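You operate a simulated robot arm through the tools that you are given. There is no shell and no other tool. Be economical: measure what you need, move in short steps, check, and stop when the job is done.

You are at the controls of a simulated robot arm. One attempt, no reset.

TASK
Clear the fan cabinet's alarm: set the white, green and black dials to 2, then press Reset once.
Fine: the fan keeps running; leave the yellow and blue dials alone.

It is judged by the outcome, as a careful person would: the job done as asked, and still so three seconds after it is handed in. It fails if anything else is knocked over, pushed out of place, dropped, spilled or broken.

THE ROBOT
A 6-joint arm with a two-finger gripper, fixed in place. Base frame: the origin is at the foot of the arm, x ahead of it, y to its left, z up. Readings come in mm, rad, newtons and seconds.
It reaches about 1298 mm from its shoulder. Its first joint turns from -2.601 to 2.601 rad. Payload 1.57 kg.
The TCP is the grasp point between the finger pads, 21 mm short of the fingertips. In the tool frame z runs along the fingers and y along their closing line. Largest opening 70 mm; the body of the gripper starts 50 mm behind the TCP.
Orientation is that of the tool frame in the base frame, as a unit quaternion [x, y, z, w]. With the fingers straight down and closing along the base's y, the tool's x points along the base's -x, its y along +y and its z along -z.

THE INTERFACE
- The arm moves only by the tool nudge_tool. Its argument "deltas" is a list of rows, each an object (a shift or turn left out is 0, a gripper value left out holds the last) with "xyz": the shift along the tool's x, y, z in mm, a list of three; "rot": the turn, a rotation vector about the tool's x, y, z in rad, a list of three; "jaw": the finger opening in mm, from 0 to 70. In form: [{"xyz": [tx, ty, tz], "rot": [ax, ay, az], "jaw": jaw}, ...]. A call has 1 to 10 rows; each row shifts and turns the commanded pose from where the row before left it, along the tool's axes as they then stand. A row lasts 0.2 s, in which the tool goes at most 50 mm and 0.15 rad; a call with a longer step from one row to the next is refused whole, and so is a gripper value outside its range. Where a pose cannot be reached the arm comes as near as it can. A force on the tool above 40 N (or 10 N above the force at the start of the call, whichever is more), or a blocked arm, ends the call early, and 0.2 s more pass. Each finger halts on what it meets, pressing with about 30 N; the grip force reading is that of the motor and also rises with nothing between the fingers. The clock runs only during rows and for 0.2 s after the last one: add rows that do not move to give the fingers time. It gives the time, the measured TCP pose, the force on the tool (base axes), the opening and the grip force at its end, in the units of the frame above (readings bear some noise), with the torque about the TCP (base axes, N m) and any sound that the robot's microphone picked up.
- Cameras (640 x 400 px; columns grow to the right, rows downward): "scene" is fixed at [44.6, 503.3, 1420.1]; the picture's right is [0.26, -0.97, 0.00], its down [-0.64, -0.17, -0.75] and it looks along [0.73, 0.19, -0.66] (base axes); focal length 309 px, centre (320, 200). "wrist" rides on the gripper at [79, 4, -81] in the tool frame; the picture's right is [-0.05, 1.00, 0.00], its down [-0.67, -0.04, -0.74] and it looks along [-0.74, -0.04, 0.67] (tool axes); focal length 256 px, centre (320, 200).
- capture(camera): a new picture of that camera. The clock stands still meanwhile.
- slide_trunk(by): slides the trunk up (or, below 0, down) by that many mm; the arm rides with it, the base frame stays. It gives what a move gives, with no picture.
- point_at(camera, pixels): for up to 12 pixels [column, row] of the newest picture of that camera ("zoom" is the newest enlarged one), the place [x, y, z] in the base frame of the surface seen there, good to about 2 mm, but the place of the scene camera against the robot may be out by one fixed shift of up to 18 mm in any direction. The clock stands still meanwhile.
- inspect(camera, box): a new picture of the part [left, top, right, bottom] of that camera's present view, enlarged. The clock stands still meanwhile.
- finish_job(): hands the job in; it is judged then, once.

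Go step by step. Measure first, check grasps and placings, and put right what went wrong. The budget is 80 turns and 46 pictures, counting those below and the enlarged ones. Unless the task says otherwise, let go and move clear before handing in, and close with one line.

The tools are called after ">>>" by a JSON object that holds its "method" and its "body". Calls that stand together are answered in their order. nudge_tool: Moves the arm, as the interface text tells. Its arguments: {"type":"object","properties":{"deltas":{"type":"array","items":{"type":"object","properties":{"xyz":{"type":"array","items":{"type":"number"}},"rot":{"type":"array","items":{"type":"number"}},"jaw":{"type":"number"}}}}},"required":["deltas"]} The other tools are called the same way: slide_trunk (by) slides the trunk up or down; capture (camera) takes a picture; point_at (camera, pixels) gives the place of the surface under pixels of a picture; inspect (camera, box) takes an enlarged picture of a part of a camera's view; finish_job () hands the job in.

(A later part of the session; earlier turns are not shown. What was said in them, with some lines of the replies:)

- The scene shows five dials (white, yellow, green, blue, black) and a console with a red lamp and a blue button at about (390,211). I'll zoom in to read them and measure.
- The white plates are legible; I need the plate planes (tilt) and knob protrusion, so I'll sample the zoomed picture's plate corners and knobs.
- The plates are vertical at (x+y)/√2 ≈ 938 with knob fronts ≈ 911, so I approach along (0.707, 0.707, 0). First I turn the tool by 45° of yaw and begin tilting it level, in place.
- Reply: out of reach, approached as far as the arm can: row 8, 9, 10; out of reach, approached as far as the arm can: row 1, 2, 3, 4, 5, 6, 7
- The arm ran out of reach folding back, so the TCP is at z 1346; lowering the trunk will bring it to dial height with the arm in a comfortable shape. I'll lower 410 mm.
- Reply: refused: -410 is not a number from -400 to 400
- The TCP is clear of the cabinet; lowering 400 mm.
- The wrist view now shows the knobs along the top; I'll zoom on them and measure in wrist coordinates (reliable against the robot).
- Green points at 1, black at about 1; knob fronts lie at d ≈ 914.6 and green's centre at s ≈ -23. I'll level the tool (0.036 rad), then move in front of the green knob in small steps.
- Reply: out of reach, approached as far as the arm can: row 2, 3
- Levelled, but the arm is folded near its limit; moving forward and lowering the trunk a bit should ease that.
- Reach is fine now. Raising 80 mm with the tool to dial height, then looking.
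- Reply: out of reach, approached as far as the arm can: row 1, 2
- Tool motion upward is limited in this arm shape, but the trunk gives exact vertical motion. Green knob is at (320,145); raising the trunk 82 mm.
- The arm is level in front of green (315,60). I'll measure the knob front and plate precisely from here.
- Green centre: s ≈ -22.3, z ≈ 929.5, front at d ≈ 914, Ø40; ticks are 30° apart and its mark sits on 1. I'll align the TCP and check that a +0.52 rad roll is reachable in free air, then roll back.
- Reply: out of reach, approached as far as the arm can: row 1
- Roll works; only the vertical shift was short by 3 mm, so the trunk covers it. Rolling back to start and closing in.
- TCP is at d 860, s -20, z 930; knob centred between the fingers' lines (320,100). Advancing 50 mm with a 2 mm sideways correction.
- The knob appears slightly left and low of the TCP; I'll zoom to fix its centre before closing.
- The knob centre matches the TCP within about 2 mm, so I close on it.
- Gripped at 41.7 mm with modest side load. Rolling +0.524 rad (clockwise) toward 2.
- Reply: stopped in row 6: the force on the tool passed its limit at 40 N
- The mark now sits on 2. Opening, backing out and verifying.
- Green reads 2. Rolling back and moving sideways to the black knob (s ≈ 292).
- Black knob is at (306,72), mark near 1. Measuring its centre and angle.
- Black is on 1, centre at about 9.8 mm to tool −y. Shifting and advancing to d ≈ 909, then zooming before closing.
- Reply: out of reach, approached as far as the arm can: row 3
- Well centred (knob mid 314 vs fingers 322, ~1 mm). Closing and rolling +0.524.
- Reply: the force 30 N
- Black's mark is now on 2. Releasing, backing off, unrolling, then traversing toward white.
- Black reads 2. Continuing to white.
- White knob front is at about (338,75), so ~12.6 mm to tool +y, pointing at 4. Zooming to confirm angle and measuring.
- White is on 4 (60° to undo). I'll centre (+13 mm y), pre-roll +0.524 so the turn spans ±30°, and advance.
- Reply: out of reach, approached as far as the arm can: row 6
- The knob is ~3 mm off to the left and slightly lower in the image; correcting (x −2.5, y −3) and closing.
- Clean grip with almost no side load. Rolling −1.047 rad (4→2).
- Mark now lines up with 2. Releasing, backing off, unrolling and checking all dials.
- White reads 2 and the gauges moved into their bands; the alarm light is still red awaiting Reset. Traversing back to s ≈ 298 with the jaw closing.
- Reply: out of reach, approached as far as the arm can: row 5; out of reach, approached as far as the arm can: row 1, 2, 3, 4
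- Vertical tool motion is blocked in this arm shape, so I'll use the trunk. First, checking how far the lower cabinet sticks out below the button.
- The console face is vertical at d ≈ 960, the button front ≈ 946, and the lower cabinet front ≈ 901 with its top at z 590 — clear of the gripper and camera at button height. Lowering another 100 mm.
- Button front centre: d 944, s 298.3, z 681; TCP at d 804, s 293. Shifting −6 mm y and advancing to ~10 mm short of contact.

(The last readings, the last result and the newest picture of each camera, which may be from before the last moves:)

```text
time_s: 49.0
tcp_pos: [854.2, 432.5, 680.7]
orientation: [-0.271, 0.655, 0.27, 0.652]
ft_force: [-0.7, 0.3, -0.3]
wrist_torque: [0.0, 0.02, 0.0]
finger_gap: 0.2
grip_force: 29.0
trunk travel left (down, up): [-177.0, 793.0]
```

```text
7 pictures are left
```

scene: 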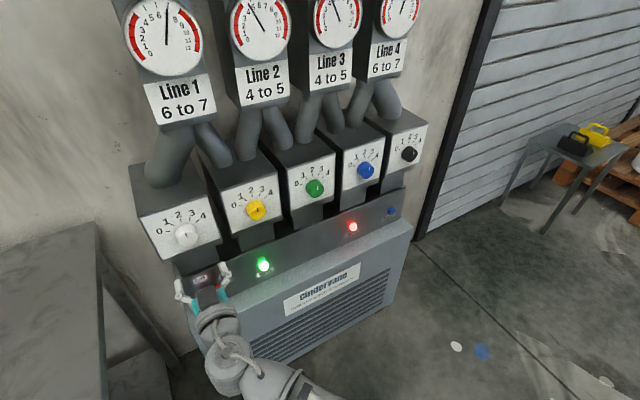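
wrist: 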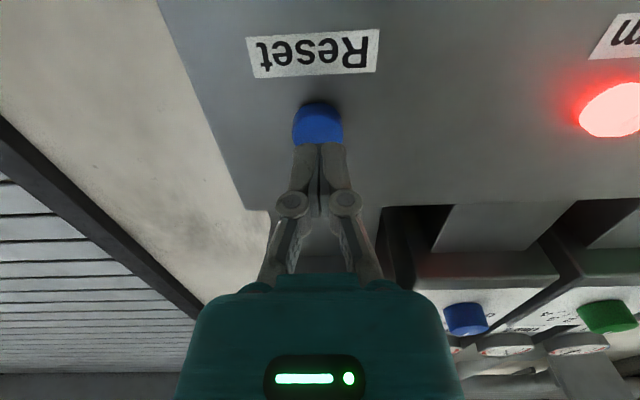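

The closed tips are centred on the button (320,125), about 13 mm short. Advancing slowly into it.

>>> {"method": "nudge_tool", "body": {"deltas": [{"xyz": [0, 0, 8]}, {"xyz": [0, 0, 3]}, {"xyz": [0, 0, 2]}, {"xyz": [0, 0, 2]}, {"xyz": [0, 0, 1.5]}, {}]}}

```text
time_s: 50.4
tcp_pos: [865.5, 442.8, 680.5]
orientation: [-0.271, 0.656, 0.269, 0.651]
ft_force: [-1.0, -0.9, 0.6]
wrist_torque: [0.03, -0.03, -0.01]
finger_gap: 5.9
grip_force: 28.4
trunk travel left (down, up): [-177.0, 793.0]
```

The finger gap reads 5.9 mm unexpectedly, with almost no force. Looking before pushing further.

>>> {"method": "inspect", "body": {"camera": "wrist", "box": [250, 80, 390, 200]}}

```text
3.33 times, centred on (320, 140) of wrist
```

zoom: 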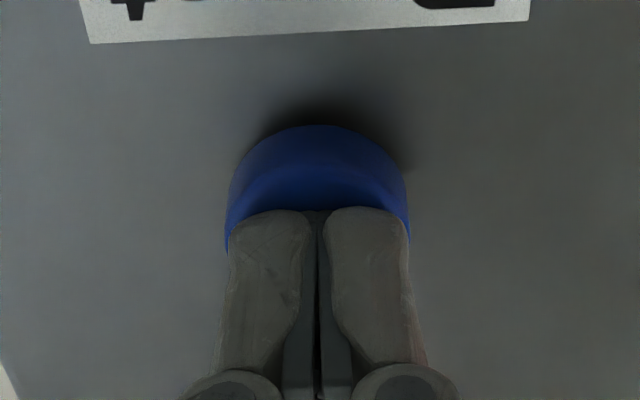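

Tips are on the button and nearly closed, with ~1.3 N just starting. Continuing the same push in small steps.

>>> {"method": "nudge_tool", "body": {"deltas": [{"xyz": [0, 0, 1.5]}, {"xyz": [0, 0, 1.5]}, {"xyz": [0, 0, 1]}, {}]}}

```text
time_s: 51.4
tcp_pos: [869.0, 444.6, 680.9]
orientation: [-0.27, 0.656, 0.269, 0.651]
ft_force: [-5.2, -9.1, -1.8]
wrist_torque: [-0.03, 0.03, -0.03]
finger_gap: 6.0
grip_force: 28.9
trunk travel left (down, up): [-177.0, 793.0]
heard: click
```

Click heard with ~10 N. Backing straight off and checking the alarm.

>>> {"method": "nudge_tool", "body": {"deltas": [{"xyz": [0, 0, -10]}, {"xyz": [0, 0, -30]}, {"xyz": [0, 0, -40]}, {"xyz": [0, 0, -40]}, {}]}}

>>> {"method": "capture", "body": {"camera": "scene"}}

```text
time_s: 52.6
tcp_pos: [782.5, 360.1, 680.4]
orientation: [-0.27, 0.656, 0.269, 0.651]
ft_force: [-0.1, -0.3, 0.3]
wrist_torque: [-0.03, -0.02, 0.01]
finger_gap: 0.2
grip_force: 28.6
trunk travel left (down, up): [-177.0, 793.0]
```

```text
5 pictures are left
```

scene: 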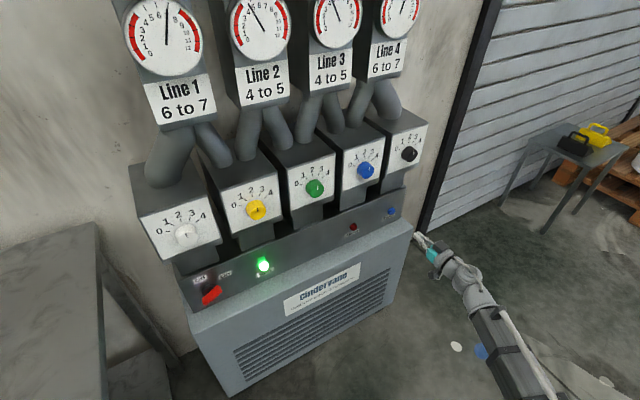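

The alarm lamp (353,227) is dark and Run (263,264) is green. I'll wait a few seconds and check it stays clear with dials on 2.

>>> {"method": "nudge_tool", "body": {"deltas": [{}, {}, {}, {}, {}, {}, {}, {}, {}, {}]}}

>>> {"method": "inspect", "body": {"camera": "scene", "box": [270, 110, 440, 250]}}

>>> {"method": "inspect", "body": {"camera": "scene", "box": [130, 110, 290, 310]}}

```text
time_s: 54.8
tcp_pos: [783.0, 359.9, 680.2]
orientation: [-0.27, 0.656, 0.269, 0.652]
ft_force: [-0.5, -0.3, -0.1]
wrist_torque: [0.02, 0.01, 0.0]
finger_gap: 0.0
grip_force: 28.2
trunk travel left (down, up): [-177.0, 793.0]
```

```text
2.86 times, centred on (355, 180) of scene
```

zoom: 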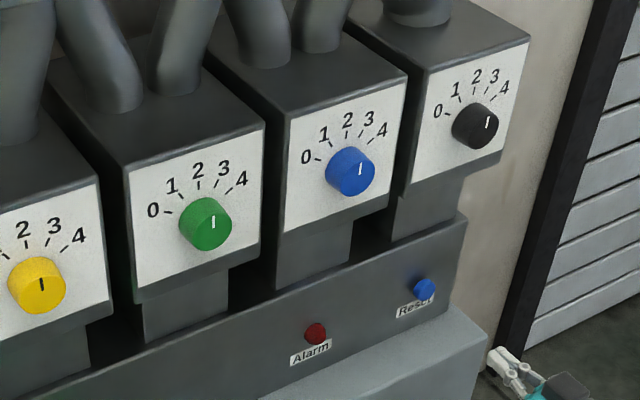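

```text
2.00 times, centred on (210, 210) of scene
```

zoom: 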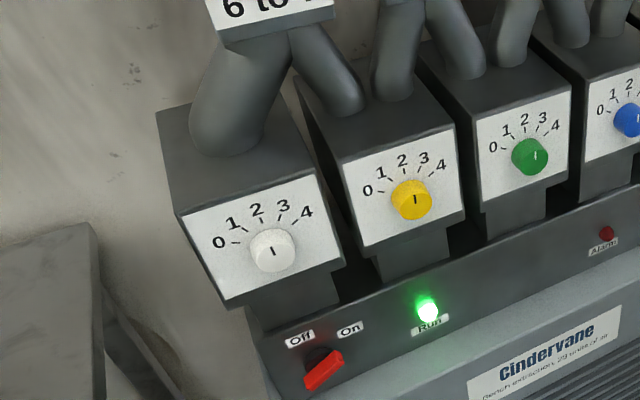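

The white, green and black dials are on 2, yellow and blue are unchanged, the alarm lamp is off and Run is lit; the arm is clear, so I'm handing in.

>>> {"method": "finish_job", "body": {}}

```text
The job is handed in.
```

The alarm is cleared: the white, green and black dials are at 2, I pressed Reset once and the alarm lamp went out. The fan's Run light stayed on, and I left the yellow and blue dials alone.
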